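You operate a simulated robot arm through the tools that you are given. There is no shell and no other tool. Be economical: measure what you need, move in short steps, check, and stop when the job is done.

Carry out the task below with a simulated two-armed robot. There is one attempt and no reset: what you move stays moved.

TASK
Wipe up the spill on the flat end of the bench with the rag and put it back.
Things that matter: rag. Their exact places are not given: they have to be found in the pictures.

Only the result counts: the job must be done as asked and must still hold three seconds after the hand-in. Knocking over, shifting, dropping, spilling or breaking anything else fails it.

THE ROBOT
Two 6-joint arms with three-finger grippers on one trunk, on a base that drives. Base frame: it is fixed to the floor where the robot stands at the start and does not move with it; the origin is under the middle of the robot, x ahead of it, y to its left, z up; the surface under the hand at the start is at about z = 920. Units: mm, rad, N and s.
The left shoulder is at the start at [40, 148, 1204], the right one opposite. With the tool pointing down near the work surface each hand reaches from about 600 to 600 mm from the robot's upright axis, wherever it stands, measured 20 degrees to its own side. Payload 2.69 kg a hand.
The TCP of each hand is the grasp point between the finger pads, 29 mm short of the fingertips. In the tool frame z runs along the fingers and y along their closing line. Largest opening 120 mm; the body of the gripper starts 78 mm behind the TCP.
Orientation is told as [roll, pitch, yaw] about the base's x, y, z axes, in that order, counted from this pose: with the fingers straight down and closing along the base's y, the tool's x points along the base's -x, its y along +y and its z along -z.

THE INTERFACE
- The arms move only by the tool jog_arm. It takes "left_commands", "right_commands" or both (then of equal length, played together; a hand with none holds still); each is a list of rows, each an object (a shift or turn left out is 0, a gripper value left out holds the last) with "offset": the shift along the tool's x, y, z in cm, a list of three; "dr": the turn, a rotation vector about the tool's x, y, z in rad, a list of three; "grip": the opening in per cent of the stroke, from 0 (shut) to 100 (fully open). In form: [{"offset": [tx, ty, tz], "dr": [ax, ay, az], "grip": grip}, ...]. A call has 1 to 10 rows; each row is the pose to reach, as a shift and turn from the pose commanded when the call began, along the tool's axes at that moment. A row lasts 0.2 s, in which the tool goes at most 50 mm and 0.15 rad; a call with a longer step from one row to the next is refused whole, and so is a gripper value outside its range. A pose out of reach is approached as far as the arm can. The call stops where the force on the tool passes 40 N (or 10 N more than at its start, if that is more) or the arm is blocked; 0.2 s more then pass. Each finger halts on what it meets, pressing with about 36 N; the grip force reading is that of the motor and also rises with nothing between the fingers. The clock runs only during rows and for 0.2 s after the last one: add rows that repeat a pose to give the fingers time. It gives the time, the measured TCP pose, the force on the tool (base axes), the opening and the grip force at its end, in the units of the frame above (readings bear some noise), with the torque about the TCP (base axes, N m) and any sound that the robot's microphone picked up.
- Cameras (640 x 400 px; columns grow to the right, rows downward): "scene" is now at [92, 30.6, 1415.2]; the picture's right is [0.38, -0.92, 0.00], its down [-0.69, -0.28, -0.67] and it looks along [0.62, 0.25, -0.74] (base axes); focal length 279 px, centre (320, 200). "left" rides on the left gripper at [63, 0, -104] in its tool frame; the picture's right is [0.00, 1.00, 0.00], its down [-0.83, 0.00, -0.56] and it looks along [-0.56, 0.00, 0.83] (tool axes); focal length 275 px, centre (320, 200). "right" rides on the right gripper at [63, 0, -104] in its tool frame; the picture's right is [0.00, 1.00, 0.00], its down [-0.83, 0.00, -0.56] and it looks along [-0.56, 0.00, 0.83] (tool axes); focal length 275 px, centre (320, 200).
- camera(camera): a new picture of that camera. It takes no simulated time.
- lift_body(by): slides the trunk up (or, below 0, down) by that many mm; the arms and the scene camera ride with it, the base frame stays. It gives what a move gives, with no picture.
- drive_base(legs): drives the robot by 1 to 6 legs, each [ahead, turn to the left] in mm and rad, along the robot's own axes; the way and the turn of a leg run together, so that a leg with both is an arc; at most 1500 mm and 3.142 rad a leg. The arms and the cameras ride along, it lands a little off, and it stops where it bumps. It gives what a move gives.
- aim_head(pan, tilt): turns the head with the scene camera to pan (to the left, within 1.501 rad either way) and tilt (down, from -0.506 to 1.204), counted from straight ahead of the robot. It gives what a move gives.
- pixel_to_xyz(camera, pixels): for up to 12 pixels [column, row] of the newest picture of that camera ("zoom" is the newest enlarged one), the place [x, y, z] in the base frame of the surface seen there, good to about 2 mm. It takes no simulated time.
- enlarge(camera, box): a new picture of the part [left, top, right, bottom] of that camera's present view, enlarged. It takes no simulated time.
- hand_in(): hands the job in; it is judged then, once.

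Go step by step. Measure first, check grasps and placings, and put right what went wrong. The budget is 80 turns and 62 pictures, counting those below and the enlarged ones. Unless the task says otherwise, let go and move clear before handing in, and close with one line.

The tools are called after ">>>" by a JSON object that holds its "method" and its "body". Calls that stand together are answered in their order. jog_arm: Moves the arms, as the interface text tells. Its arguments: {"type":"object","properties":{"left_commands":{"type":"array","items":{"type":"object","properties":{"offset":{"type":"array","items":{"type":"number"}},"dr":{"type":"array","items":{"type":"number"}},"grip":{"type":"number"}}}},"right_commands":{"type":"array","items":{"type":"object","properties":{"offset":{"type":"array","items":{"type":"number"}},"dr":{"type":"array","items":{"type":"number"}},"grip":{"type":"number"}}}}},"required":[]} The other tools are called the same way: lift_body (by) slides the trunk up or down; drive_base (legs) drives the base; aim_head (pan, tilt) turns the head that bears the scene camera; camera (camera) takes a picture; pixel_to_xyz (camera, pixels) gives the place of the surface under pixels of a picture; enlarge (camera, box) takes an enlarged picture of a part of a camera's view; hand_in () hands the job in.

At the start:

```text
clock: 0.0
left_tcp_pos: [314.2, 354.7, 1141.1]
left_ee_rot: [-0.001, 0.001, -0.002]
left_wrist_force: [0.0, -0.1, -0.2]
left_moment: [-0.01, 0.01, 0.02]
left_opening: 120.3
left_finger_force: 0.1
right_tcp_pos: [520.5, -4.0, 1079.1]
right_ee_rot: [-0.001, 0.004, -0.002]
right_wrist_force: [0.3, -0.5, -0.3]
right_moment: [-0.01, 0.01, -0.01]
right_opening: 119.7
right_finger_force: 0.2
trunk travel left (down, up): [-332.0, 165.0]
robot x, y, heading: [-1.6, -1.7, 0.003]
head pan, tilt: [0.391, 0.84]
```

scene: 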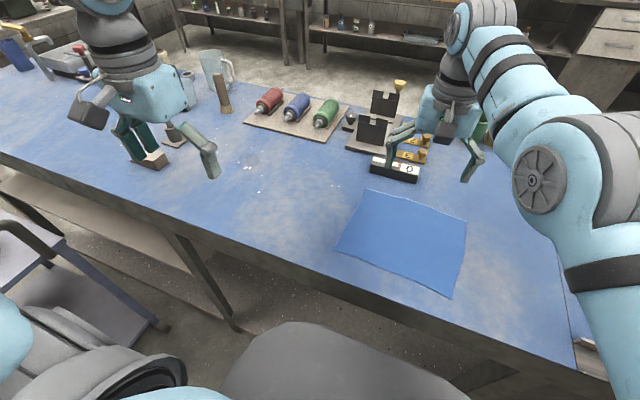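
right: 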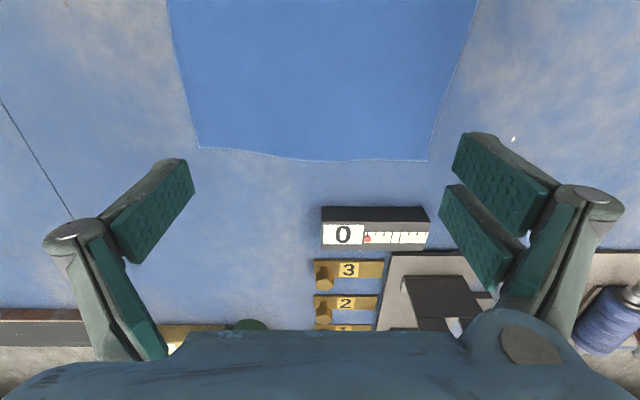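
left: 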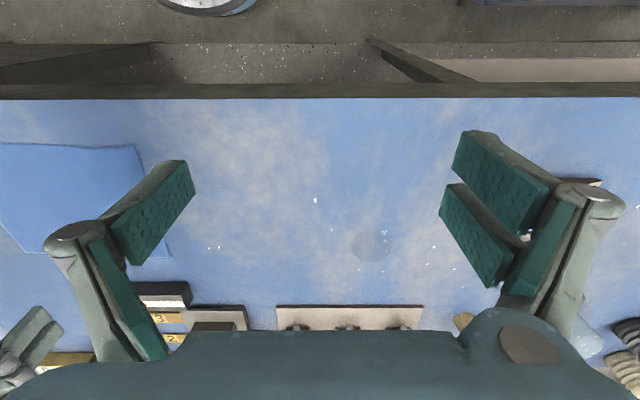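

The pictures show a blue sheet around scene (400,240) and a faint round spot around left (372,245). I'll look closer and to both sides to find the spill and the rag.

>>> {"method": "enlarge", "body": {"camera": "scene", "box": [160, 60, 480, 260]}}

>>> {"method": "enlarge", "body": {"camera": "left", "box": [180, 100, 500, 300]}}

>>> {"method": "aim_head", "body": {"pan": -0.5, "tilt": 0.7}}

>>> {"method": "camera", "body": {"camera": "scene"}}

>>> {"method": "aim_head", "body": {"pan": 1.1, "tilt": 0.7}}

>>> {"method": "camera", "body": {"camera": "scene"}}

```text
2.00 times, centred on (320, 160) of scene
```

zoom: 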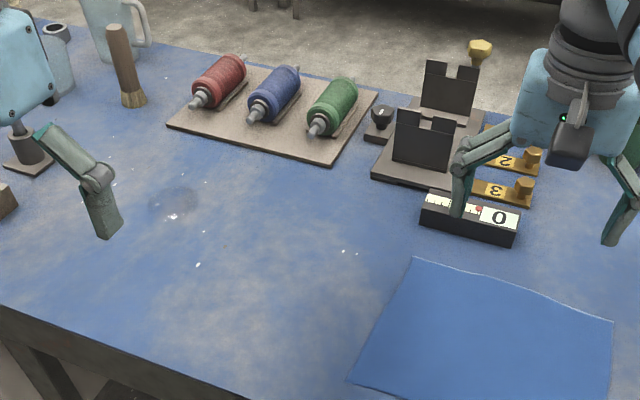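

```text
2.00 times, centred on (340, 200) of left
```

zoom: 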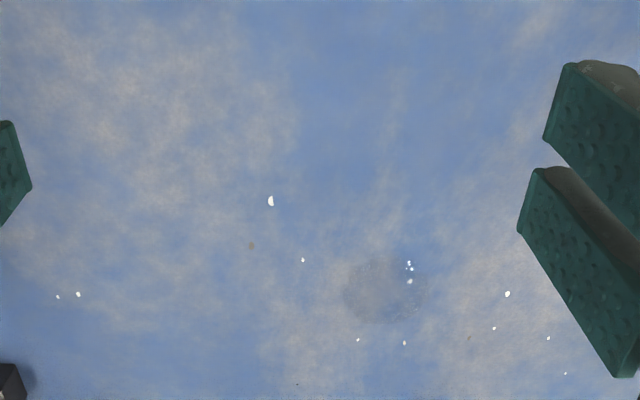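

```text
clock: 1.2
left_tcp_pos: [314.6, 356.3, 1140.7]
left_ee_rot: [0.001, 0.002, -0.002]
left_wrist_force: [0.2, 0.2, 0.1]
left_moment: [0.02, 0.0, 0.02]
left_opening: 120.1
left_finger_force: 0.0
right_tcp_pos: [521.2, -3.4, 1079.8]
right_ee_rot: [-0.002, 0.004, 0.001]
right_wrist_force: [-0.4, 0.0, 0.5]
right_moment: [0.0, 0.0, 0.01]
right_opening: 120.3
right_finger_force: 0.1
trunk travel left (down, up): [-332.0, 165.0]
robot x, y, heading: [1.0, 3.8, -0.002]
head pan, tilt: [-0.499, 0.7]
```

```text
56 pictures are left
```

scene: 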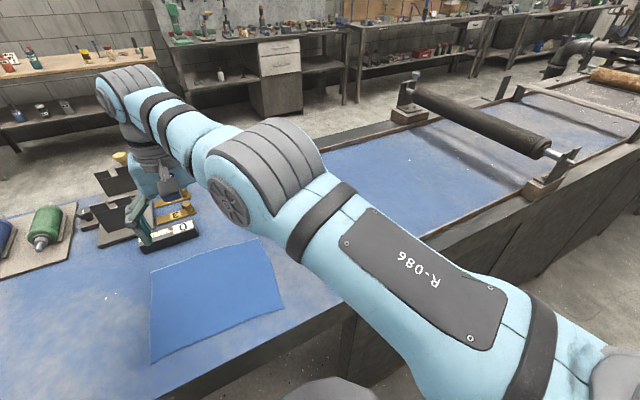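

```text
clock: 2.9
left_tcp_pos: [313.7, 354.8, 1140.7]
left_ee_rot: [-0.002, -0.001, -0.001]
left_wrist_force: [-0.7, 0.4, 0.3]
left_moment: [-0.04, 0.0, 0.01]
left_opening: 120.0
left_finger_force: 0.0
right_tcp_pos: [520.2, -2.7, 1078.9]
right_ee_rot: [-0.003, 0.003, 0.0]
right_wrist_force: [-0.3, -0.4, 0.8]
right_moment: [0.0, 0.03, -0.02]
right_opening: 119.9
right_finger_force: 0.1
trunk travel left (down, up): [-332.0, 165.0]
robot x, y, heading: [-4.2, 1.6, 0.005]
head pan, tilt: [1.1, 0.7]
```

```text
55 pictures are left
```

scene: 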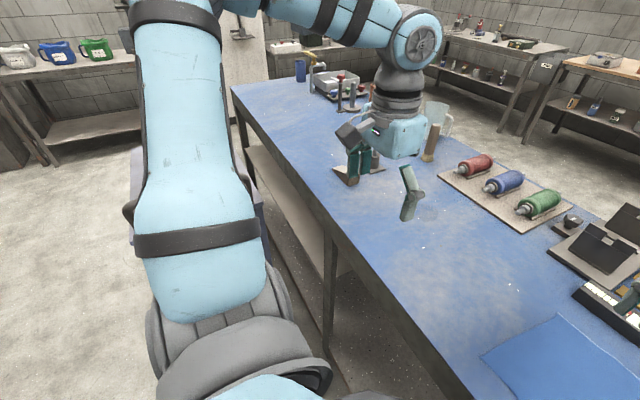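

A round, faintly darker spot shows on the bench. I need to know whether the big blue sheet is the rag or whether another lies further off, so I'll enlarge the left end and the far right.

>>> {"method": "enlarge", "body": {"camera": "scene", "box": [220, 30, 480, 220]}}

>>> {"method": "aim_head", "body": {"pan": -0.2, "tilt": 0.9}}

>>> {"method": "camera", "body": {"camera": "scene"}}

>>> {"method": "aim_head", "body": {"pan": -1.3, "tilt": 0.7}}

>>> {"method": "camera", "body": {"camera": "scene"}}

```text
2.11 times, centred on (350, 125) of scene
```

zoom: 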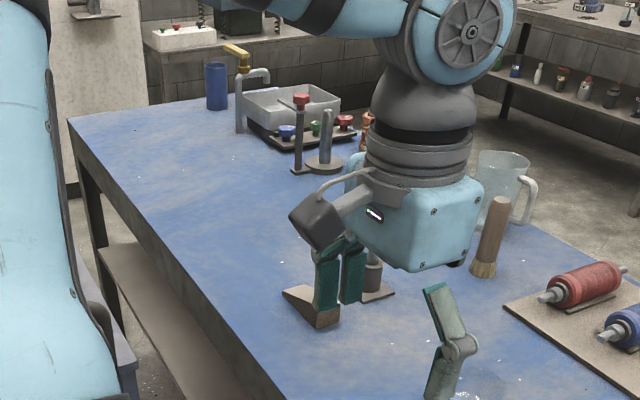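

```text
clock: 4.3
left_tcp_pos: [314.4, 354.3, 1140.7]
left_ee_rot: [-0.003, 0.0, -0.001]
left_wrist_force: [0.1, 0.4, 0.3]
left_moment: [-0.01, 0.0, 0.0]
left_opening: 120.2
left_finger_force: 0.0
right_tcp_pos: [521.0, -3.6, 1080.2]
right_ee_rot: [-0.003, 0.004, 0.001]
right_wrist_force: [-0.5, 0.1, 0.7]
right_moment: [0.01, 0.03, 0.0]
right_opening: 119.7
right_finger_force: 0.0
trunk travel left (down, up): [-332.0, 165.0]
robot x, y, heading: [-0.7, -0.7, -0.004]
head pan, tilt: [-0.201, 0.901]
```

```text
53 pictures are left
```

scene: 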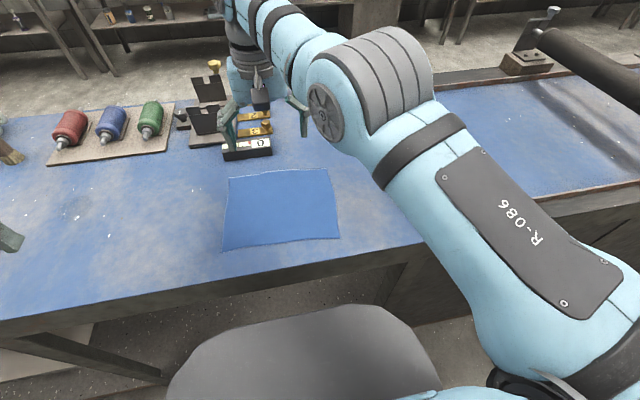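

```text
clock: 5.7
left_tcp_pos: [313.8, 355.1, 1141.2]
left_ee_rot: [-0.001, -0.001, -0.002]
left_wrist_force: [0.3, 0.3, 0.6]
left_moment: [-0.02, 0.0, 0.03]
left_opening: 120.0
left_finger_force: 0.1
right_tcp_pos: [521.6, -3.9, 1080.0]
right_ee_rot: [-0.001, 0.004, 0.0]
right_wrist_force: [-0.1, 0.3, 1.5]
right_moment: [-0.01, 0.0, 0.0]
right_opening: 119.8
right_finger_force: 0.1
trunk travel left (down, up): [-332.0, 165.0]
robot x, y, heading: [0.2, -0.6, -0.002]
head pan, tilt: [-1.3, 0.7]
```

```text
52 pictures are left
```

scene: 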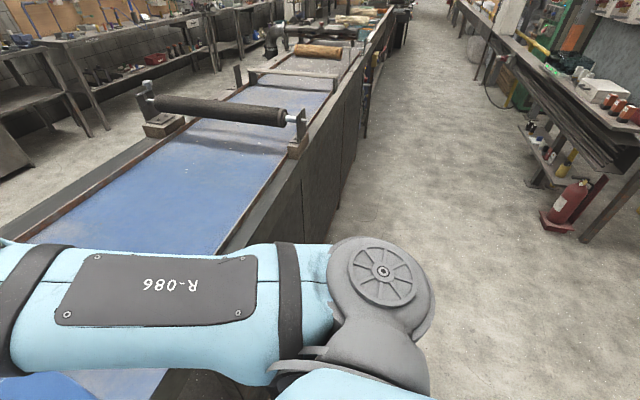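

The only cloth seen so far is the blue sheet. A cart stands on my left and may hold a rag, so I'll look there and straight down.

>>> {"method": "aim_head", "body": {"pan": 1.5, "tilt": 0.9}}

>>> {"method": "camera", "body": {"camera": "scene"}}

>>> {"method": "aim_head", "body": {"pan": 0.6, "tilt": 1.1}}

>>> {"method": "camera", "body": {"camera": "scene"}}

```text
clock: 8.1
left_tcp_pos: [313.0, 354.4, 1141.7]
left_ee_rot: [-0.002, 0.0, -0.001]
left_wrist_force: [-0.5, -0.3, 0.4]
left_moment: [0.02, -0.02, 0.0]
left_opening: 120.0
left_finger_force: 0.0
right_tcp_pos: [520.4, -3.7, 1080.0]
right_ee_rot: [-0.001, 0.004, -0.001]
right_wrist_force: [-0.5, 0.3, -0.4]
right_moment: [0.03, 0.0, 0.04]
right_opening: 120.0
right_finger_force: 0.0
trunk travel left (down, up): [-332.0, 165.0]
robot x, y, heading: [1.2, -2.3, -0.002]
head pan, tilt: [1.499, 0.901]
```

```text
51 pictures are left
```

scene: 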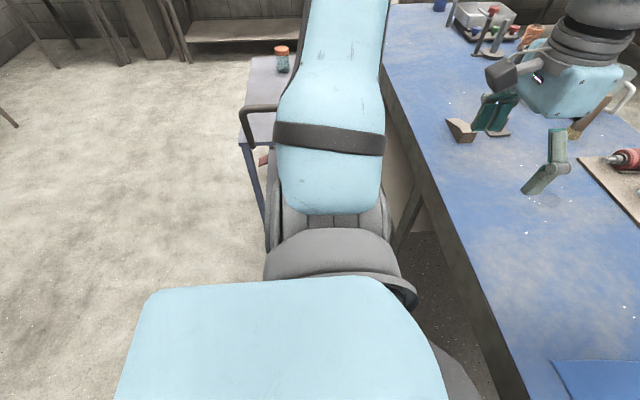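

```text
clock: 9.3
left_tcp_pos: [313.2, 354.4, 1140.9]
left_ee_rot: [-0.002, -0.001, -0.002]
left_wrist_force: [0.1, -1.3, -0.7]
left_moment: [-0.02, -0.02, -0.01]
left_opening: 120.3
left_finger_force: 0.1
right_tcp_pos: [519.9, -3.3, 1080.5]
right_ee_rot: [0.001, 0.004, 0.0]
right_wrist_force: [0.1, 0.1, 0.6]
right_moment: [-0.01, -0.01, -0.02]
right_opening: 119.9
right_finger_force: 0.0
trunk travel left (down, up): [-332.0, 165.0]
robot x, y, heading: [2.1, 0.7, 0.005]
head pan, tilt: [0.6, 1.1]
```

```text
50 pictures are left
```

scene: 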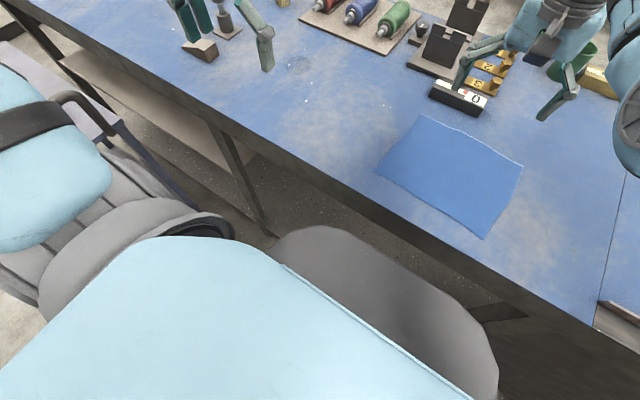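

The spot is at scene (300,64) and the sheet's corners at (425,115), (523,165), (484,239), (378,170). I'll measure them, along with some bench points.

>>> {"method": "pixel_to_xyz", "body": {"camera": "scene", "pixels": [[300, 64], [284, 64], [314, 64], [300, 54], [300, 74], [422, 116], [521, 166], [484, 237], [380, 172], [455, 175], [350, 150], [340, 215]]}}

>>> {"method": "enlarge", "body": {"camera": "scene", "box": [240, 0, 560, 250]}}

```text
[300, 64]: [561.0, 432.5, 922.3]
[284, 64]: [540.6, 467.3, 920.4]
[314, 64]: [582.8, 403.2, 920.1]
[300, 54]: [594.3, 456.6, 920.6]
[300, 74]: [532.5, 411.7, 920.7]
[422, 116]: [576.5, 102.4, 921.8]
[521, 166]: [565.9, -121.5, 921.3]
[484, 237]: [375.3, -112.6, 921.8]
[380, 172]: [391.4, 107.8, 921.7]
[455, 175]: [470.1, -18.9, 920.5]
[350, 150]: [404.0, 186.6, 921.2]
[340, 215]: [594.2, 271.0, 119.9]
```

```text
1.60 times, centred on (400, 125) of scene
```

zoom: 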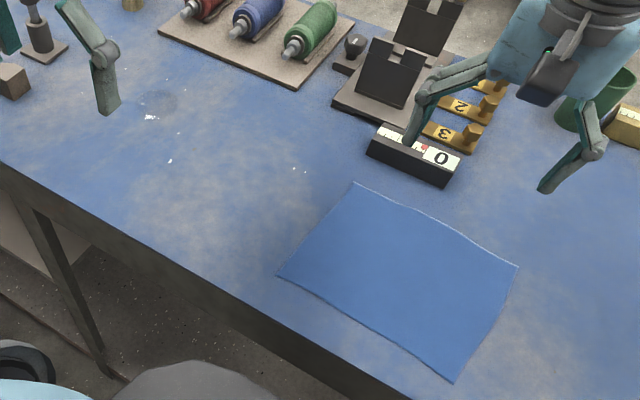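

The sheet measures about 220×190 mm and lies flush at z≈921. The spot is about 60 mm across at (561,433). Before I commit to these, I'll raise the trunk for a wider view past the arms.

>>> {"method": "lift_body", "body": {"by": 160}}

>>> {"method": "camera", "body": {"camera": "right"}}

>>> {"method": "camera", "body": {"camera": "left"}}

```text
clock: 11.2
left_tcp_pos: [313.7, 355.4, 1301.1]
left_ee_rot: [-0.002, -0.001, -0.001]
left_wrist_force: [0.0, 0.1, -0.2]
left_moment: [0.0, 0.01, -0.02]
left_opening: 119.9
left_finger_force: 0.0
right_tcp_pos: [520.5, -3.6, 1240.8]
right_ee_rot: [-0.002, 0.003, -0.001]
right_wrist_force: [0.3, -0.3, 0.3]
right_moment: [0.01, 0.02, 0.01]
right_opening: 120.0
right_finger_force: 0.1
trunk travel left (down, up): [-492.0, 5.0]
robot x, y, heading: [0.7, 2.6, 0.001]
head pan, tilt: [0.6, 1.1]
```

```text
48 pictures are left
```

right: 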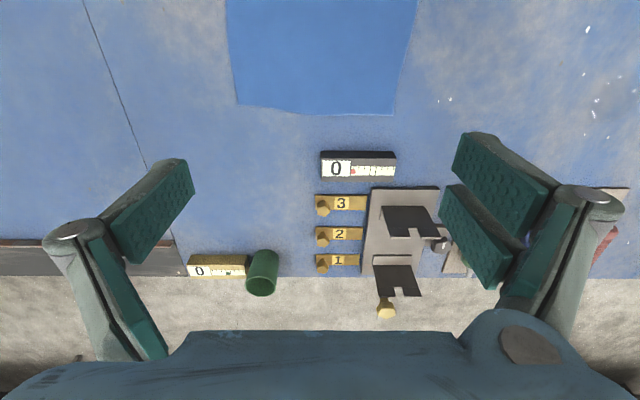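

```text
47 pictures are left
```

left: 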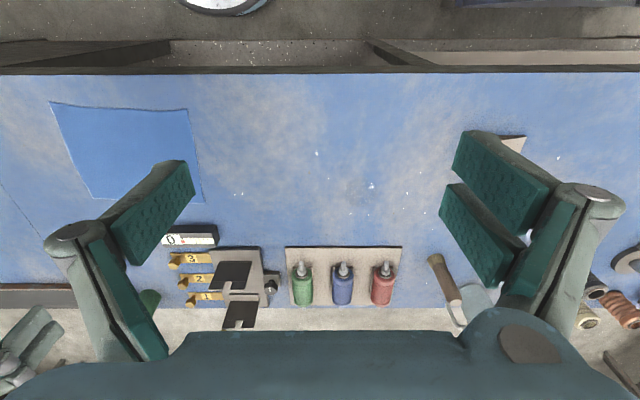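

Nothing else that looks like cloth so far, but the block by the left finger (left image (512,142)) and the far left end still need checking. I'll look at those from the raised head.

>>> {"method": "aim_head", "body": {"pan": 0.9, "tilt": 0.75}}

>>> {"method": "enlarge", "body": {"camera": "scene", "box": [160, 0, 640, 300]}}

>>> {"method": "enlarge", "body": {"camera": "left", "box": [440, 100, 640, 225]}}

```text
clock: 12.0
left_tcp_pos: [314.0, 354.9, 1300.1]
left_ee_rot: [0.0, 0.001, -0.002]
left_wrist_force: [0.3, -0.5, 0.4]
left_moment: [-0.01, 0.02, -0.04]
left_opening: 119.9
left_finger_force: 0.0
right_tcp_pos: [520.8, -4.7, 1240.3]
right_ee_rot: [-0.001, 0.003, 0.001]
right_wrist_force: [0.0, 0.6, -0.1]
right_moment: [0.02, 0.01, 0.03]
right_opening: 119.8
right_finger_force: 0.0
trunk travel left (down, up): [-492.0, 5.0]
robot x, y, heading: [0.4, -0.4, -0.002]
head pan, tilt: [0.901, 0.75]
```

```text
1.33 times, centred on (400, 150) of scene
```

zoom: 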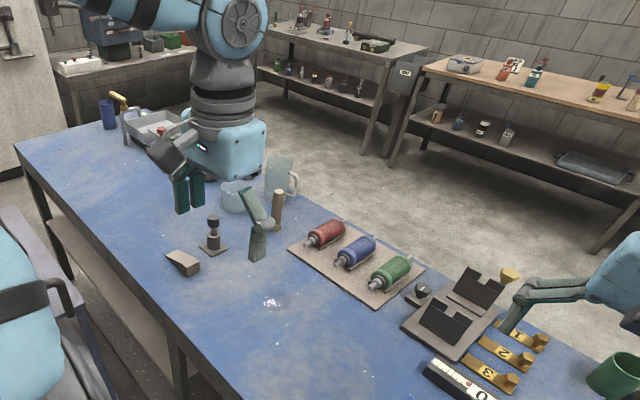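

```text
3.20 times, centred on (540, 162) of left
```

zoom: 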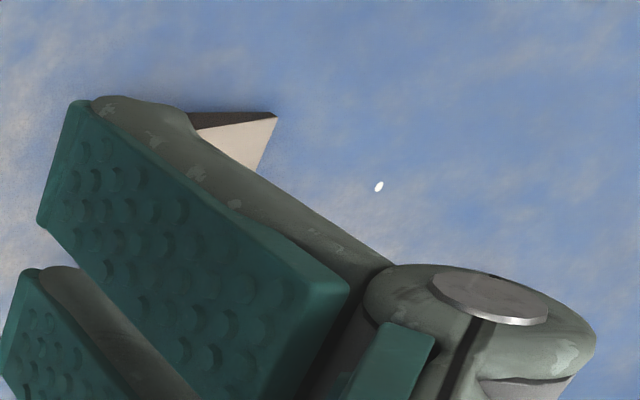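

The only cloth is the blue sheet, so it is the rag; the glossy patch at zoom (272,302) is the spill. I'll measure what stands near the spill, lower the trunk and clear the right arm out of the way.

>>> {"method": "pixel_to_xyz", "body": {"camera": "zoom", "pixels": [[265, 125]]}}

>>> {"method": "camera", "body": {"camera": "scene"}}

>>> {"method": "jog_arm", "body": {"right_commands": [{"offset": [2, -4, 0]}, {"offset": [4, -8, 0]}, {"offset": [6, -12, 0]}, {"offset": [8, -16, 0]}, {"offset": [10, -20, 0]}, {"offset": [12, -24, 0]}, {"offset": [14, -28, 0]}]}}

>>> {"method": "lift_body", "body": {"by": -160}}

```text
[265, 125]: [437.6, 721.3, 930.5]
```

```text
44 pictures are left
```

scene: 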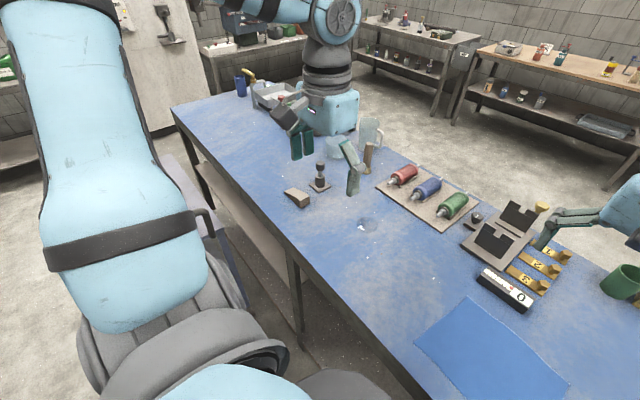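

```text
clock: 13.6
left_tcp_pos: [313.0, 351.7, 1302.9]
left_ee_rot: [0.0, -0.002, 0.0]
left_wrist_force: [0.1, -0.2, 0.1]
left_moment: [0.03, -0.04, -0.01]
left_opening: 120.0
left_finger_force: 0.0
right_tcp_pos: [547.5, -295.3, 1284.3]
right_ee_rot: [0.001, 0.006, 0.0]
right_wrist_force: [0.5, -1.6, 0.0]
right_moment: [0.01, -0.03, 0.01]
right_opening: 120.0
right_finger_force: 0.1
right hand out of reach, approached as far as the arm can: row 1, 2, 3, 4, 5, 6, 7
trunk travel left (down, up): [-492.0, 5.0]
robot x, y, heading: [3.5, -3.2, 0.002]
head pan, tilt: [0.901, 0.75]
```

```text
clock: 15.4
left_tcp_pos: [313.2, 355.3, 1140.8]
left_ee_rot: [-0.002, 0.0, -0.002]
left_wrist_force: [0.2, -0.2, 0.3]
left_moment: [0.04, -0.02, 0.0]
left_opening: 119.8
left_finger_force: 0.1
right_tcp_pos: [547.0, -291.3, 1123.5]
right_ee_rot: [-0.001, 0.005, 0.0]
right_wrist_force: [-0.1, -0.3, -0.2]
right_moment: [0.01, -0.02, -0.01]
right_opening: 120.0
right_finger_force: 0.0
trunk travel left (down, up): [-332.0, 165.0]
robot x, y, heading: [-0.4, -1.8, -0.001]
head pan, tilt: [0.901, 0.75]
```

The trunk is down and the right hand is clear at (547,−291). Next I move the left hand over the rag's left part, towards (470,60), with the fingers half open.

>>> {"method": "jog_arm", "body": {"left_commands": [{"offset": [-2, -3.6, 0], "grip": 50}, {"offset": [-4, -7.2, 0]}, {"offset": [-6, -10.8, 0]}, {"offset": [-8, -14.4, 0]}, {"offset": [-10, -18, 0]}, {"offset": [-12, -21.6, 0]}, {"offset": [-14, -25.2, 1]}, {"offset": [-16, -29, 4]}, {"offset": [-16, -29, 8]}, {"offset": [-16, -29, 8]}]}}

>>> {"method": "aim_head", "body": {"pan": 0.25, "tilt": 0.95}}

>>> {"method": "camera", "body": {"camera": "scene"}}

>>> {"method": "camera", "body": {"camera": "left"}}

```text
refused: row 8 steps farther than a row can; nothing moved
```

```text
clock: 16.4
left_tcp_pos: [314.6, 355.0, 1140.4]
left_ee_rot: [-0.002, 0.001, -0.004]
left_wrist_force: [0.4, -0.1, 0.4]
left_moment: [-0.01, 0.0, 0.02]
left_opening: 120.0
left_finger_force: 0.0
right_tcp_pos: [547.3, -291.8, 1124.8]
right_ee_rot: [-0.001, 0.005, 0.0]
right_wrist_force: [0.7, -2.0, -0.3]
right_moment: [0.01, 0.0, 0.02]
right_opening: 120.1
right_finger_force: 0.1
trunk travel left (down, up): [-332.0, 165.0]
robot x, y, heading: [-0.4, -0.2, 0.005]
head pan, tilt: [0.25, 0.949]
```

```text
43 pictures are left
```

scene: 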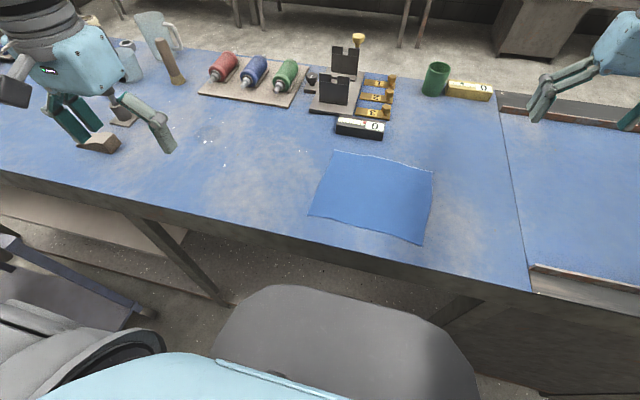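

```text
42 pictures are left
```

left: 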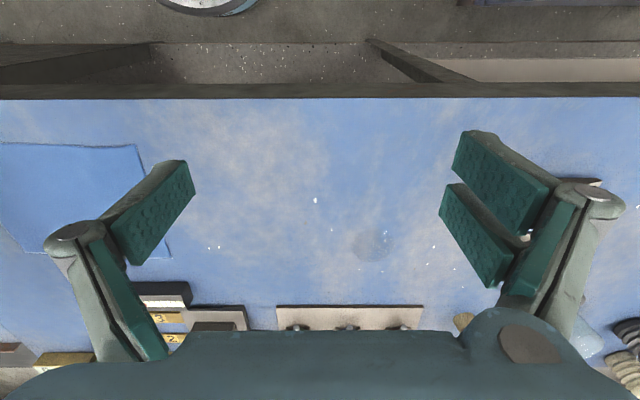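

The step was refused for being too long, so nothing moved. With an unobstructed view I'll measure the rag and obstacles, and make the move in shorter steps.

>>> {"method": "pixel_to_xyz", "body": {"camera": "scene", "pixels": [[333, 152], [433, 172], [421, 243], [309, 213], [372, 195], [338, 132], [202, 98], [290, 106], [110, 150], [120, 135], [337, 120], [222, 138]]}}

>>> {"method": "jog_arm", "body": {"left_commands": [{"offset": [-2, -3.6, 0], "grip": 50}, {"offset": [-4, -7.2, 0]}, {"offset": [-6, -10.8, 0]}, {"offset": [-8, -14.4, 0]}, {"offset": [-10, -18, 0]}, {"offset": [-12, -21.6, 0]}, {"offset": [-14, -25.2, 1]}, {"offset": [-16, -28.5, 3]}, {"offset": [-16, -29, 7]}, {"offset": [-16, -29, 7]}]}}

>>> {"method": "camera", "body": {"camera": "left"}}

```text
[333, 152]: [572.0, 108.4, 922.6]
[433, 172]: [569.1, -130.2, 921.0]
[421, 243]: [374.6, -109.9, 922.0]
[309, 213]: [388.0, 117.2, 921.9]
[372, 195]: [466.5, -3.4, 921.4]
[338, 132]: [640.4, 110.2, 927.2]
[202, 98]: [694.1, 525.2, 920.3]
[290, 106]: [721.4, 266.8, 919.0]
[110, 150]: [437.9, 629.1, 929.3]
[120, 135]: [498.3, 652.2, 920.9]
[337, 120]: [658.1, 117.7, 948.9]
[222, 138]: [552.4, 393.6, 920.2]
```

```text
clock: 18.6
left_tcp_pos: [321.0, 314.0, 1066.0]
left_ee_rot: [-0.004, -0.002, -0.003]
left_wrist_force: [0.3, -0.5, -0.4]
left_moment: [-0.06, 0.01, 0.03]
left_opening: 60.2
left_finger_force: 0.0
left hand out of reach, approached as far as the arm can: row 1, 2, 3, 4, 5, 6, 7, 8, 9, 10
right_tcp_pos: [547.8, -290.9, 1124.9]
right_ee_rot: [0.0, 0.005, 0.0]
right_wrist_force: [-0.8, 0.2, -0.3]
right_moment: [0.01, -0.04, 0.0]
right_opening: 119.9
right_finger_force: 0.1
trunk travel left (down, up): [-332.0, 165.0]
robot x, y, heading: [1.0, -1.2, -0.007]
head pan, tilt: [0.25, 0.949]
```

```text
41 pictures are left
```

left: 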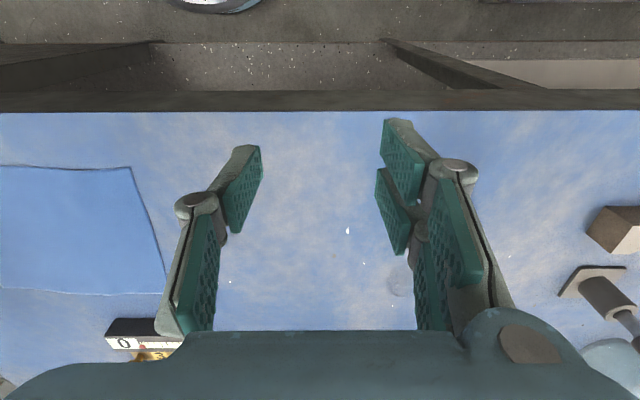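

The left hand barely moved, stopping at (321,314,1066), with every row reported out of reach. I'll probe single directions to learn the limit.

>>> {"method": "jog_arm", "body": {"left_commands": [{"offset": [-3, 0, 0]}, {"offset": [-6, 0, 0]}, {"offset": [-9, 0, 0]}, {"offset": [-12, 0, 0]}]}}

>>> {"method": "camera", "body": {"camera": "scene"}}

```text
clock: 19.6
left_tcp_pos: [390.3, 366.2, 1052.5]
left_ee_rot: [-0.004, -0.004, -0.001]
left_wrist_force: [0.4, -0.4, -0.5]
left_moment: [-0.03, 0.03, -0.01]
left_opening: 59.8
left_finger_force: 0.1
left hand out of reach, approached as far as the arm can: row 1, 2, 3, 4
right_tcp_pos: [548.0, -291.0, 1124.6]
right_ee_rot: [-0.003, 0.007, 0.0]
right_wrist_force: [0.4, -0.2, -0.1]
right_moment: [0.0, 0.01, -0.02]
right_opening: 119.9
right_finger_force: 0.0
trunk travel left (down, up): [-332.0, 165.0]
robot x, y, heading: [-0.0, 0.8, -0.001]
head pan, tilt: [0.25, 0.949]
```

```text
40 pictures are left
```

scene: 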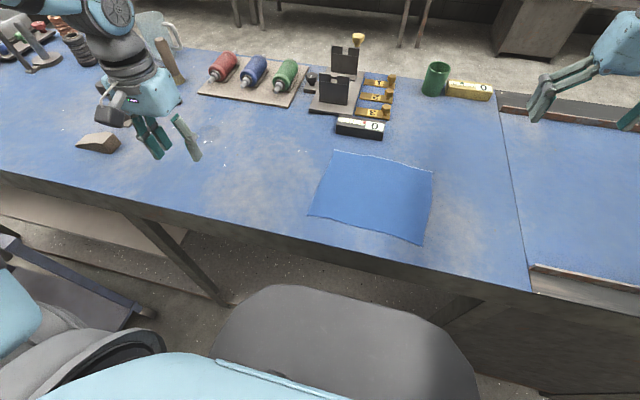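

The left hand slides along a bearing of about 31° from its shoulder, which suggests a joint limit tied to the tool's yaw. I'll test turning the tool while moving inward.

>>> {"method": "jog_arm", "body": {"left_commands": [{"offset": [0, -1, 0], "dr": [0, 0, 0.14]}, {"offset": [0, -3, 0], "dr": [0, 0, 0.28]}, {"offset": [0, -6, 0], "dr": [0, 0, 0.42]}, {"offset": [0, -9, 0], "dr": [0, 0, 0.5]}, {"offset": [0, -12, 0], "dr": [0, 0, 0.5]}]}}

```text
clock: 20.9
left_tcp_pos: [345.0, 328.2, 1046.7]
left_ee_rot: [-0.001, -0.002, -0.502]
left_wrist_force: [-1.2, -0.7, 0.1]
left_moment: [-0.01, 0.0, -0.03]
left_opening: 59.9
left_finger_force: 0.1
left hand out of reach, approached as far as the arm can: row 1, 2, 3, 4, 5
right_tcp_pos: [547.5, -291.8, 1124.1]
right_ee_rot: [0.0, 0.006, 0.0]
right_wrist_force: [0.4, 0.7, -0.7]
right_moment: [-0.03, 0.03, -0.01]
right_opening: 119.9
right_finger_force: 0.0
trunk travel left (down, up): [-332.0, 165.0]
robot x, y, heading: [-0.6, 1.0, 0.0]
head pan, tilt: [0.25, 0.949]
```

Yaw makes no difference, so the left shoulder has a pan limit. The right hand began right above the rag, so I'll use it. I'll bring the left hand up and test the right hand's forward reach over the clear space, at a safe height.

>>> {"method": "jog_arm", "body": {"left_commands": [{"offset": [0, 0, -3], "dr": [0, 0, -0.1]}, {"offset": [0, 0, -6], "dr": [0, 0, -0.2]}, {"offset": [0, 0, -9], "dr": [0, 0, -0.3]}, {"offset": [0, 0, -12], "dr": [0, 0, -0.4]}, {"offset": [0, 0, -12], "dr": [0, 0, -0.5]}], "right_commands": [{"offset": [-3, 3.5, 0]}, {"offset": [-6, 7, 0]}, {"offset": [-9, 10.5, 0]}, {"offset": [-12, 14, 0]}, {"offset": [-15, 17.5, 0]}]}}

>>> {"method": "aim_head", "body": {"pan": 0.0, "tilt": 1.2}}

>>> {"method": "camera", "body": {"camera": "scene"}}

```text
clock: 22.1
left_tcp_pos: [328.1, 349.7, 1158.4]
left_ee_rot: [-0.003, -0.002, -0.001]
left_wrist_force: [0.9, 0.6, -0.4]
left_moment: [0.0, -0.02, 0.03]
left_opening: 59.8
left_finger_force: 0.2
left hand out of reach, approached as far as the arm can: row 1, 2, 3, 4, 5
right_tcp_pos: [556.9, -139.3, 1096.7]
right_ee_rot: [-0.003, 0.006, -0.001]
right_wrist_force: [-0.3, 0.2, -0.3]
right_moment: [-0.02, -0.04, 0.0]
right_opening: 119.9
right_finger_force: 0.2
right hand out of reach, approached as far as the arm can: row 1, 2, 3, 4, 5
trunk travel left (down, up): [-332.0, 165.0]
robot x, y, heading: [0.4, 2.3, 0.004]
head pan, tilt: [0.25, 0.949]
```

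```text
clock: 22.8
left_tcp_pos: [329.5, 349.8, 1158.1]
left_ee_rot: [-0.003, -0.001, -0.002]
left_wrist_force: [0.5, -0.3, -0.3]
left_moment: [0.02, 0.01, 0.0]
left_opening: 60.4
left_finger_force: 0.1
right_tcp_pos: [557.4, -140.4, 1096.2]
right_ee_rot: [-0.002, 0.007, 0.0]
right_wrist_force: [0.2, 0.3, 0.0]
right_moment: [-0.01, 0.03, 0.02]
right_opening: 119.9
right_finger_force: 0.1
trunk travel left (down, up): [-332.0, 165.0]
robot x, y, heading: [-2.9, -0.2, 0.001]
head pan, tilt: [0.0, 1.201]
```

```text
39 pictures are left
```

scene: 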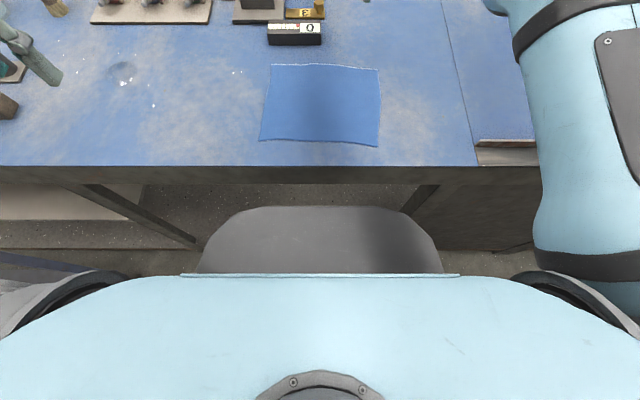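

The right hand's reach ends at x≈557 here; a lower trunk should extend it at bench height. I'll measure the gap between my base front (320,207) and the bench edge (320,165).

>>> {"method": "pixel_to_xyz", "body": {"camera": "scene", "pixels": [[320, 209], [240, 220], [320, 163], [320, 180], [320, 195], [320, 280], [60, 163], [122, 73], [160, 198], [410, 205], [20, 255], [180, 235]]}}

```text
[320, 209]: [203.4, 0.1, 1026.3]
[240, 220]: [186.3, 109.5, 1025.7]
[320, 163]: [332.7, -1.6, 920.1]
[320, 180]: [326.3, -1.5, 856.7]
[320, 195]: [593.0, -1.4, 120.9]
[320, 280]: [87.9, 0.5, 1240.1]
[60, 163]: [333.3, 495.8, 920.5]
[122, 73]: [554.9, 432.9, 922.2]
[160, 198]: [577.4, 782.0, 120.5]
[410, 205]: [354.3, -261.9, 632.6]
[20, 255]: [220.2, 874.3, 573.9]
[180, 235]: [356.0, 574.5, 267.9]
```

My torso front is at x≈203 and the bench edge at x=333. The plan is to pinch the rag near its left edge with the right hand, turn left about 1.0 rad with a short drive ahead, wipe, then come back. First the right hand goes over the rag's left part and the trunk comes down 100.

>>> {"method": "jog_arm", "body": {"right_commands": [{"offset": [2, 3.5, 0], "grip": 50}, {"offset": [4, 7, 0]}, {"offset": [6, 10.5, 0]}, {"offset": [8, 14, 0]}, {"offset": [8.2, 17, 0]}, {"offset": [8.2, 20, 0]}]}}

>>> {"method": "lift_body", "body": {"by": -80}}

>>> {"method": "aim_head", "body": {"pan": -0.2, "tilt": 0.8}}

>>> {"method": "camera", "body": {"camera": "scene"}}

```text
clock: 24.2
left_tcp_pos: [329.8, 350.2, 1157.7]
left_ee_rot: [-0.002, -0.001, -0.002]
left_wrist_force: [-0.7, 0.3, -0.1]
left_moment: [0.05, -0.05, 0.0]
left_opening: 60.1
left_finger_force: 0.0
right_tcp_pos: [513.1, 0.7, 1104.8]
right_ee_rot: [-0.002, 0.007, 0.0]
right_wrist_force: [0.6, -0.2, 0.8]
right_moment: [-0.02, -0.02, -0.01]
right_opening: 60.2
right_finger_force: 0.0
right hand out of reach, approached as far as the arm can: row 1, 2, 3, 4, 5, 6
trunk travel left (down, up): [-332.0, 165.0]
robot x, y, heading: [-0.0, 4.3, -0.002]
head pan, tilt: [0.0, 1.201]
```

```text
clock: 25.4
left_tcp_pos: [329.1, 349.3, 1079.4]
left_ee_rot: [-0.004, -0.002, -0.002]
left_wrist_force: [-0.2, 0.2, -0.5]
left_moment: [0.0, 0.02, 0.01]
left_opening: 60.0
left_finger_force: 0.1
right_tcp_pos: [512.5, 1.3, 1025.9]
right_ee_rot: [-0.001, 0.005, 0.001]
right_wrist_force: [0.8, 0.6, 0.5]
right_moment: [-0.01, -0.02, 0.01]
right_opening: 60.4
right_finger_force: 0.2
trunk travel left (down, up): [-252.0, 245.0]
robot x, y, heading: [1.0, 3.6, 0.001]
head pan, tilt: [0.0, 1.201]
```

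```text
clock: 26.3
left_tcp_pos: [329.2, 350.0, 1079.3]
left_ee_rot: [-0.004, -0.002, -0.002]
left_wrist_force: [0.0, 0.9, -0.3]
left_moment: [0.0, -0.01, -0.02]
left_opening: 59.7
left_finger_force: 0.0
right_tcp_pos: [511.2, 0.4, 1026.3]
right_ee_rot: [0.001, 0.005, 0.001]
right_wrist_force: [0.4, 0.8, 0.3]
right_moment: [-0.01, 0.0, -0.03]
right_opening: 59.9
right_finger_force: 0.0
trunk travel left (down, up): [-252.0, 245.0]
robot x, y, heading: [-1.0, -0.8, -0.004]
head pan, tilt: [-0.201, 0.799]
```

```text
38 pictures are left
```

scene: 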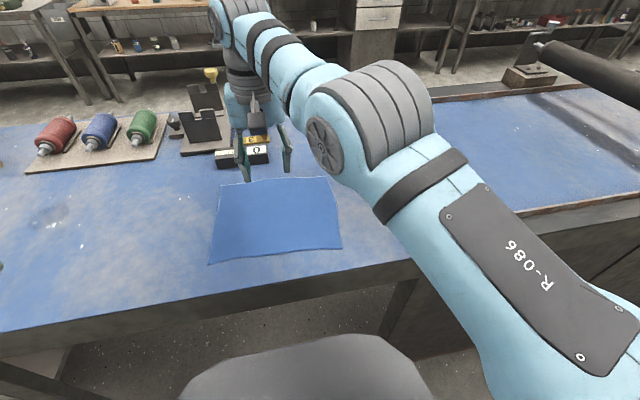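

All rows were flagged again and the hand landed at (512,1). The shifts may be counted from the unreached commanded pose. A small probe with both hands will tell.

>>> {"method": "jog_arm", "body": {"right_commands": [{"offset": [0, 0, 0]}, {"offset": [-1, 0, 0]}, {"offset": [-2, 0, 0]}, {"offset": [-2, 0, 0]}], "left_commands": [{"offset": [0, 0, 0]}, {"offset": [0, 1, 0]}, {"offset": [0, 2, 0]}, {"offset": [0, 2, 0]}]}}

>>> {"method": "jog_arm", "body": {"right_commands": [{"offset": [0, -1, 0]}, {"offset": [0, -2, 0]}, {"offset": [0, -2, 0]}], "left_commands": [{"offset": [-1, 0, 0]}, {"offset": [-2, 0, 0]}, {"offset": [-2, 0, 0]}]}}

>>> {"method": "jog_arm", "body": {"right_commands": [{"offset": [0, 0, -1]}, {"offset": [0, 0, -2]}, {"offset": [0, 0, -2]}], "left_commands": [{"offset": [0, 0, -1]}, {"offset": [0, 0, -2]}, {"offset": [0, 0, -2]}]}}

```text
clock: 27.3
left_tcp_pos: [329.7, 369.1, 1078.8]
left_ee_rot: [-0.001, -0.003, -0.001]
left_wrist_force: [0.5, 0.1, -0.2]
left_moment: [0.05, 0.0, 0.04]
left_opening: 60.0
left_finger_force: 0.1
right_tcp_pos: [518.9, -8.8, 1022.8]
right_ee_rot: [-0.001, 0.005, 0.0]
right_wrist_force: [-0.7, 0.1, 0.5]
right_moment: [-0.02, -0.02, 0.01]
right_opening: 60.0
right_finger_force: 0.1
right hand out of reach, approached as far as the arm can: row 2, 3, 4
trunk travel left (down, up): [-252.0, 245.0]
robot x, y, heading: [-0.5, -1.8, 0.001]
head pan, tilt: [-0.201, 0.799]
```

```text
clock: 28.1
left_tcp_pos: [348.8, 369.8, 1079.0]
left_ee_rot: [-0.003, -0.001, -0.001]
left_wrist_force: [-0.1, 0.1, 0.7]
left_moment: [-0.01, 0.0, -0.01]
left_opening: 60.3
left_finger_force: 0.0
right_tcp_pos: [523.5, -25.1, 1023.7]
right_ee_rot: [-0.002, 0.01, -0.001]
right_wrist_force: [-0.1, -0.1, 0.0]
right_moment: [0.0, -0.01, -0.02]
right_opening: 59.9
right_finger_force: 0.0
right hand out of reach, approached as far as the arm can: row 2, 3
trunk travel left (down, up): [-252.0, 245.0]
robot x, y, heading: [-0.8, 0.5, -0.002]
head pan, tilt: [-0.201, 0.799]
```

```text
clock: 28.9
left_tcp_pos: [348.0, 372.3, 1098.1]
left_ee_rot: [-0.006, -0.001, -0.002]
left_wrist_force: [-0.5, 0.6, -0.5]
left_moment: [0.01, 0.01, -0.01]
left_opening: 59.9
left_finger_force: 0.0
left hand out of reach, approached as far as the arm can: row 2, 3
right_tcp_pos: [520.8, -27.9, 1042.4]
right_ee_rot: [0.0, 0.004, 0.0]
right_wrist_force: [0.2, -0.4, 0.7]
right_moment: [0.01, 0.03, 0.04]
right_opening: 59.9
right_finger_force: 0.0
trunk travel left (down, up): [-252.0, 245.0]
robot x, y, heading: [1.3, -2.2, -0.001]
head pan, tilt: [-0.201, 0.799]
```

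Shifts do count from the reached pose, and small moves work. I'll probe the right hand inward (−x), and the left hand outward and down.

>>> {"method": "jog_arm", "body": {"right_commands": [{"offset": [1, 0, 0]}, {"offset": [3, 0, 0]}, {"offset": [5, 0, 0]}, {"offset": [5, 0, 0]}]}}

>>> {"method": "jog_arm", "body": {"right_commands": [{"offset": [0, 0, 1]}, {"offset": [0, 0, 3]}, {"offset": [0, 0, 5]}, {"offset": [0, 0, 5]}]}}

>>> {"method": "jog_arm", "body": {"right_commands": [{"offset": [0, -2, 0]}, {"offset": [0, -4, 0]}, {"offset": [0, -6, 0]}, {"offset": [0, -6, 0]}]}}

```text
clock: 29.9
left_tcp_pos: [346.5, 371.5, 1098.3]
left_ee_rot: [-0.002, -0.002, -0.002]
left_wrist_force: [-0.2, -0.2, 0.2]
left_moment: [0.03, 0.03, -0.02]
left_opening: 60.0
left_finger_force: 0.1
right_tcp_pos: [510.4, -12.8, 1054.2]
right_ee_rot: [-0.001, 0.006, -0.001]
right_wrist_force: [-0.1, -0.8, -0.5]
right_moment: [0.0, -0.02, 0.0]
right_opening: 59.8
right_finger_force: 0.0
right hand out of reach, approached as far as the arm can: row 1, 2, 3, 4
trunk travel left (down, up): [-252.0, 245.0]
robot x, y, heading: [-0.7, -1.9, -0.001]
head pan, tilt: [-0.201, 0.799]
```

```text
clock: 30.9
left_tcp_pos: [347.4, 372.9, 1097.7]
left_ee_rot: [-0.006, -0.003, -0.002]
left_wrist_force: [0.0, 0.3, -0.1]
left_moment: [0.05, -0.01, -0.03]
left_opening: 59.9
left_finger_force: 0.1
right_tcp_pos: [519.8, -9.1, 1005.5]
right_ee_rot: [0.0, 0.008, 0.001]
right_wrist_force: [-0.2, -0.8, 0.6]
right_moment: [0.0, 0.03, 0.01]
right_opening: 60.1
right_finger_force: 0.2
right hand out of reach, approached as far as the arm can: row 1, 2, 3, 4
trunk travel left (down, up): [-252.0, 245.0]
robot x, y, heading: [-1.2, 0.7, 0.001]
head pan, tilt: [-0.201, 0.799]
```

```text
clock: 31.9
left_tcp_pos: [347.5, 372.1, 1099.1]
left_ee_rot: [-0.006, -0.002, -0.002]
left_wrist_force: [0.4, 0.2, -0.3]
left_moment: [0.02, 0.02, -0.02]
left_opening: 60.1
left_finger_force: 0.1
right_tcp_pos: [540.6, -63.5, 1010.6]
right_ee_rot: [-0.002, 0.008, 0.001]
right_wrist_force: [-0.4, 0.3, 0.5]
right_moment: [-0.01, 0.0, 0.03]
right_opening: 60.2
right_finger_force: 0.1
right hand out of reach, approached as far as the arm can: row 1, 2, 3, 4
trunk travel left (down, up): [-252.0, 245.0]
robot x, y, heading: [0.9, -1.1, -0.004]
head pan, tilt: [-0.201, 0.799]
```

The right hand slides outward when I ask for a constant x. I'll test whether it can go out in x, and whether tilting or turning the tool frees the inward direction.

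>>> {"method": "jog_arm", "body": {"right_commands": [{"offset": [-2, 0, -1]}, {"offset": [-4, 0, -2]}, {"offset": [-6, 0, -3]}, {"offset": [-6, 0, -3]}]}}

>>> {"method": "jog_arm", "body": {"right_commands": [{"offset": [0, 0, 0], "dr": [0, 0.15, 0]}, {"offset": [2, 0, 0], "dr": [0, 0.3, 0]}, {"offset": [4, 0, 0], "dr": [0, 0.3, 0]}, {"offset": [6, 0, 0], "dr": [0, 0.3, 0]}, {"offset": [6, 0, 0], "dr": [0, 0.3, 0]}]}}

```text
clock: 32.9
left_tcp_pos: [347.6, 370.9, 1097.7]
left_ee_rot: [-0.005, -0.001, -0.002]
left_wrist_force: [-1.0, 0.0, -0.3]
left_moment: [0.01, 0.0, 0.02]
left_opening: 59.9
left_finger_force: 0.0
right_tcp_pos: [544.0, -78.2, 1021.1]
right_ee_rot: [0.002, 0.006, 0.0]
right_wrist_force: [0.3, 0.6, -0.4]
right_moment: [0.0, 0.01, 0.0]
right_opening: 60.3
right_finger_force: 0.0
right hand out of reach, approached as far as the arm can: row 1, 2, 3, 4
trunk travel left (down, up): [-252.0, 245.0]
robot x, y, heading: [2.9, -3.1, 0.002]
head pan, tilt: [-0.201, 0.799]
```

```text
clock: 34.1
left_tcp_pos: [346.6, 371.6, 1098.5]
left_ee_rot: [-0.004, -0.003, -0.001]
left_wrist_force: [0.1, -0.9, 0.1]
left_moment: [-0.01, -0.01, 0.02]
left_opening: 60.0
left_finger_force: 0.0
right_tcp_pos: [505.1, -85.8, 1013.3]
right_ee_rot: [0.0, 0.201, 0.0]
right_wrist_force: [0.3, 0.2, 0.0]
right_moment: [-0.01, 0.01, -0.01]
right_opening: 59.9
right_finger_force: 0.0
right hand out of reach, approached as far as the arm can: row 1, 2, 3, 4, 5
trunk travel left (down, up): [-252.0, 245.0]
robot x, y, heading: [0.3, 0.5, -0.003]
head pan, tilt: [-0.201, 0.799]
```

Tilting the tool by 0.2 shifts the reachable x to 505, so the right wrist is stuck on a thin shell. The left hand moved freely outward before, so I'll test its forward range toward the spill side at a safe height.

>>> {"method": "jog_arm", "body": {"left_commands": [{"offset": [-3, 1, 0]}, {"offset": [-6, 2, 0]}, {"offset": [-9, 3, 0]}, {"offset": [-12, 4, 0]}, {"offset": [-15, 5, 0]}, {"offset": [-15, 5, 0]}]}}

>>> {"method": "aim_head", "body": {"pan": 0.6, "tilt": 0.8}}

>>> {"method": "camera", "body": {"camera": "scene"}}

```text
clock: 35.5
left_tcp_pos: [439.8, 461.6, 1070.5]
left_ee_rot: [-0.003, -0.003, -0.002]
left_wrist_force: [-0.2, -0.4, 1.1]
left_moment: [0.01, 0.01, 0.02]
left_opening: 60.0
left_finger_force: 0.1
left hand out of reach, approached as far as the arm can: row 1, 2, 3, 4, 5, 6
right_tcp_pos: [504.5, -84.5, 1011.8]
right_ee_rot: [-0.001, 0.203, 0.0]
right_wrist_force: [0.2, 0.1, 0.2]
right_moment: [0.0, 0.0, 0.0]
right_opening: 60.1
right_finger_force: 0.1
trunk travel left (down, up): [-252.0, 245.0]
robot x, y, heading: [-1.2, 0.8, -0.003]
head pan, tilt: [-0.201, 0.799]
```

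```text
clock: 36.6
left_tcp_pos: [440.4, 462.0, 1070.7]
left_ee_rot: [-0.003, -0.002, -0.002]
left_wrist_force: [0.1, -0.6, -0.1]
left_moment: [0.0, 0.0, -0.01]
left_opening: 60.0
left_finger_force: 0.1
right_tcp_pos: [502.7, -86.2, 1012.6]
right_ee_rot: [0.001, 0.203, -0.001]
right_wrist_force: [-0.7, 0.5, 0.6]
right_moment: [0.03, 0.04, -0.01]
right_opening: 59.9
right_finger_force: 0.1
trunk travel left (down, up): [-252.0, 245.0]
robot x, y, heading: [-1.0, -3.6, 0.0]
head pan, tilt: [0.6, 0.799]
```

```text
37 pictures are left
```

scene: 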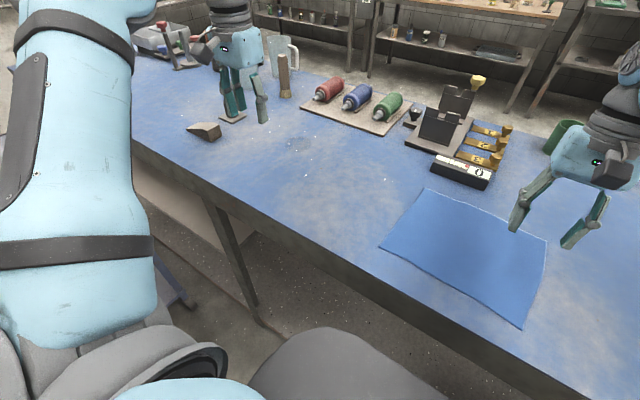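

Both bounds seem to loosen when the hand is lower relative to the shoulder. I'll raise the trunk 80 back, set the right tool upright again, lower the hand toward the bench over the rag, and probe there.

>>> {"method": "lift_body", "body": {"by": 80}}

>>> {"method": "jog_arm", "body": {"right_commands": [{"offset": [0, 0, 3], "dr": [0, -0.1, 0]}, {"offset": [0, 0, 6], "dr": [0, -0.2, 0]}, {"offset": [0, 0, 9], "dr": [0, -0.2, 0]}, {"offset": [0, 0, 11], "dr": [0, -0.2, 0]}, {"offset": [0, 0, 11], "dr": [0, -0.2, 0]}]}}

>>> {"method": "jog_arm", "body": {"right_commands": [{"offset": [2, 0, 0]}, {"offset": [4, 0, 0]}, {"offset": [6, 0, 0]}, {"offset": [6, 0, 0]}]}}

```text
clock: 37.8
left_tcp_pos: [440.0, 461.8, 1150.6]
left_ee_rot: [-0.002, -0.002, -0.001]
left_wrist_force: [-0.3, -0.5, 0.9]
left_moment: [-0.02, 0.0, -0.02]
left_opening: 60.3
left_finger_force: 0.1
right_tcp_pos: [504.8, -85.9, 1091.8]
right_ee_rot: [0.001, 0.202, 0.0]
right_wrist_force: [-0.3, -0.5, -0.2]
right_moment: [-0.01, 0.0, -0.01]
right_opening: 60.1
right_finger_force: 0.0
trunk travel left (down, up): [-332.0, 165.0]
robot x, y, heading: [-0.8, -2.7, 0.001]
head pan, tilt: [0.6, 0.799]
```

```text
clock: 39.0
left_tcp_pos: [439.6, 462.1, 1150.5]
left_ee_rot: [-0.003, -0.001, 0.0]
left_wrist_force: [0.4, -1.1, -0.2]
left_moment: [-0.01, 0.01, 0.01]
left_opening: 60.3
left_finger_force: 0.1
right_tcp_pos: [551.0, -66.1, 987.5]
right_ee_rot: [-0.001, 0.003, -0.001]
right_wrist_force: [-0.6, -0.6, 0.1]
right_moment: [0.01, -0.03, -0.01]
right_opening: 60.0
right_finger_force: 0.2
right hand out of reach, approached as far as the arm can: row 1, 2, 3, 4, 5
trunk travel left (down, up): [-332.0, 165.0]
robot x, y, heading: [-4.6, -2.7, 0.002]
head pan, tilt: [0.6, 0.799]
```

```text
clock: 40.0
left_tcp_pos: [440.8, 461.7, 1150.5]
left_ee_rot: [-0.004, -0.002, -0.001]
left_wrist_force: [-0.2, 0.3, 0.6]
left_moment: [0.02, 0.01, 0.0]
left_opening: 60.1
left_finger_force: 0.0
right_tcp_pos: [547.7, -47.4, 987.7]
right_ee_rot: [0.0, 0.004, 0.001]
right_wrist_force: [-0.8, -0.8, -0.2]
right_moment: [0.05, 0.02, -0.01]
right_opening: 60.1
right_finger_force: 0.0
right hand out of reach, approached as far as the arm can: row 1, 2, 3, 4
trunk travel left (down, up): [-332.0, 165.0]
robot x, y, heading: [1.8, 0.1, 0.005]
head pan, tilt: [0.6, 0.799]
```

The right hand has a wall at about x=550 at low height. I'll test outward and sideways from here, with the fingertips at z≈958 over empty rag and bench.

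>>> {"method": "jog_arm", "body": {"right_commands": [{"offset": [-1, 0, 0]}, {"offset": [-2, 0, 0]}, {"offset": [-3, 0, 0]}, {"offset": [-3, 0, 0]}]}}

>>> {"method": "jog_arm", "body": {"right_commands": [{"offset": [0, 3, 0]}, {"offset": [0, 6, 0]}, {"offset": [0, 9, 0]}, {"offset": [0, 12, 0]}, {"offset": [0, 12, 0]}]}}

>>> {"method": "jog_arm", "body": {"right_commands": [{"offset": [0, 0, 0], "dr": [0, 0, -0.15]}, {"offset": [0, 0, 0], "dr": [0, 0, -0.3]}, {"offset": [1, 0, 0], "dr": [0, 0, -0.45]}, {"offset": [3, 0, 0], "dr": [0, 0, -0.6]}, {"offset": [5, 0, 0], "dr": [0, 0, -0.6]}, {"offset": [5, 0, 0], "dr": [0, 0, -0.6]}]}}

```text
clock: 41.0
left_tcp_pos: [439.5, 462.3, 1149.4]
left_ee_rot: [-0.004, -0.001, 0.0]
left_wrist_force: [0.4, -1.5, 0.7]
left_moment: [-0.02, -0.01, -0.05]
left_opening: 60.0
left_finger_force: 0.1
right_tcp_pos: [551.7, -54.5, 988.6]
right_ee_rot: [0.0, 0.004, -0.002]
right_wrist_force: [0.1, -0.2, 0.1]
right_moment: [0.0, 0.02, 0.02]
right_opening: 60.1
right_finger_force: 0.1
right hand out of reach, approached as far as the arm can: row 1, 2, 3, 4
trunk travel left (down, up): [-332.0, 165.0]
robot x, y, heading: [0.4, 0.5, -0.001]
head pan, tilt: [0.6, 0.799]
```

```text
clock: 42.2
left_tcp_pos: [439.8, 461.2, 1149.2]
left_ee_rot: [-0.004, -0.002, -0.003]
left_wrist_force: [-0.6, 0.0, -2.2]
left_moment: [-0.02, -0.02, -0.01]
left_opening: 60.1
left_finger_force: 0.0
right_tcp_pos: [528.4, 0.5, 989.3]
right_ee_rot: [0.0, 0.004, 0.001]
right_wrist_force: [-0.4, 0.6, 0.2]
right_moment: [-0.01, 0.02, -0.01]
right_opening: 60.0
right_finger_force: 0.1
right hand out of reach, approached as far as the arm can: row 1, 2, 3, 4, 5
trunk travel left (down, up): [-332.0, 165.0]
robot x, y, heading: [1.9, -3.1, -0.001]
head pan, tilt: [0.6, 0.799]
```

```text
clock: 43.6
left_tcp_pos: [439.8, 462.2, 1150.2]
left_ee_rot: [-0.003, -0.003, -0.003]
left_wrist_force: [0.2, 0.0, 0.7]
left_moment: [-0.01, 0.0, 0.0]
left_opening: 59.8
left_finger_force: 0.0
right_tcp_pos: [527.4, 0.6, 987.4]
right_ee_rot: [0.002, 0.003, 0.601]
right_wrist_force: [0.5, 0.6, -0.8]
right_moment: [-0.01, 0.0, -0.02]
right_opening: 60.1
right_finger_force: 0.0
right hand out of reach, approached as far as the arm can: row 3, 4, 5, 6
trunk travel left (down, up): [-332.0, 165.0]
robot x, y, heading: [1.6, -0.9, 0.002]
head pan, tilt: [0.6, 0.799]
```

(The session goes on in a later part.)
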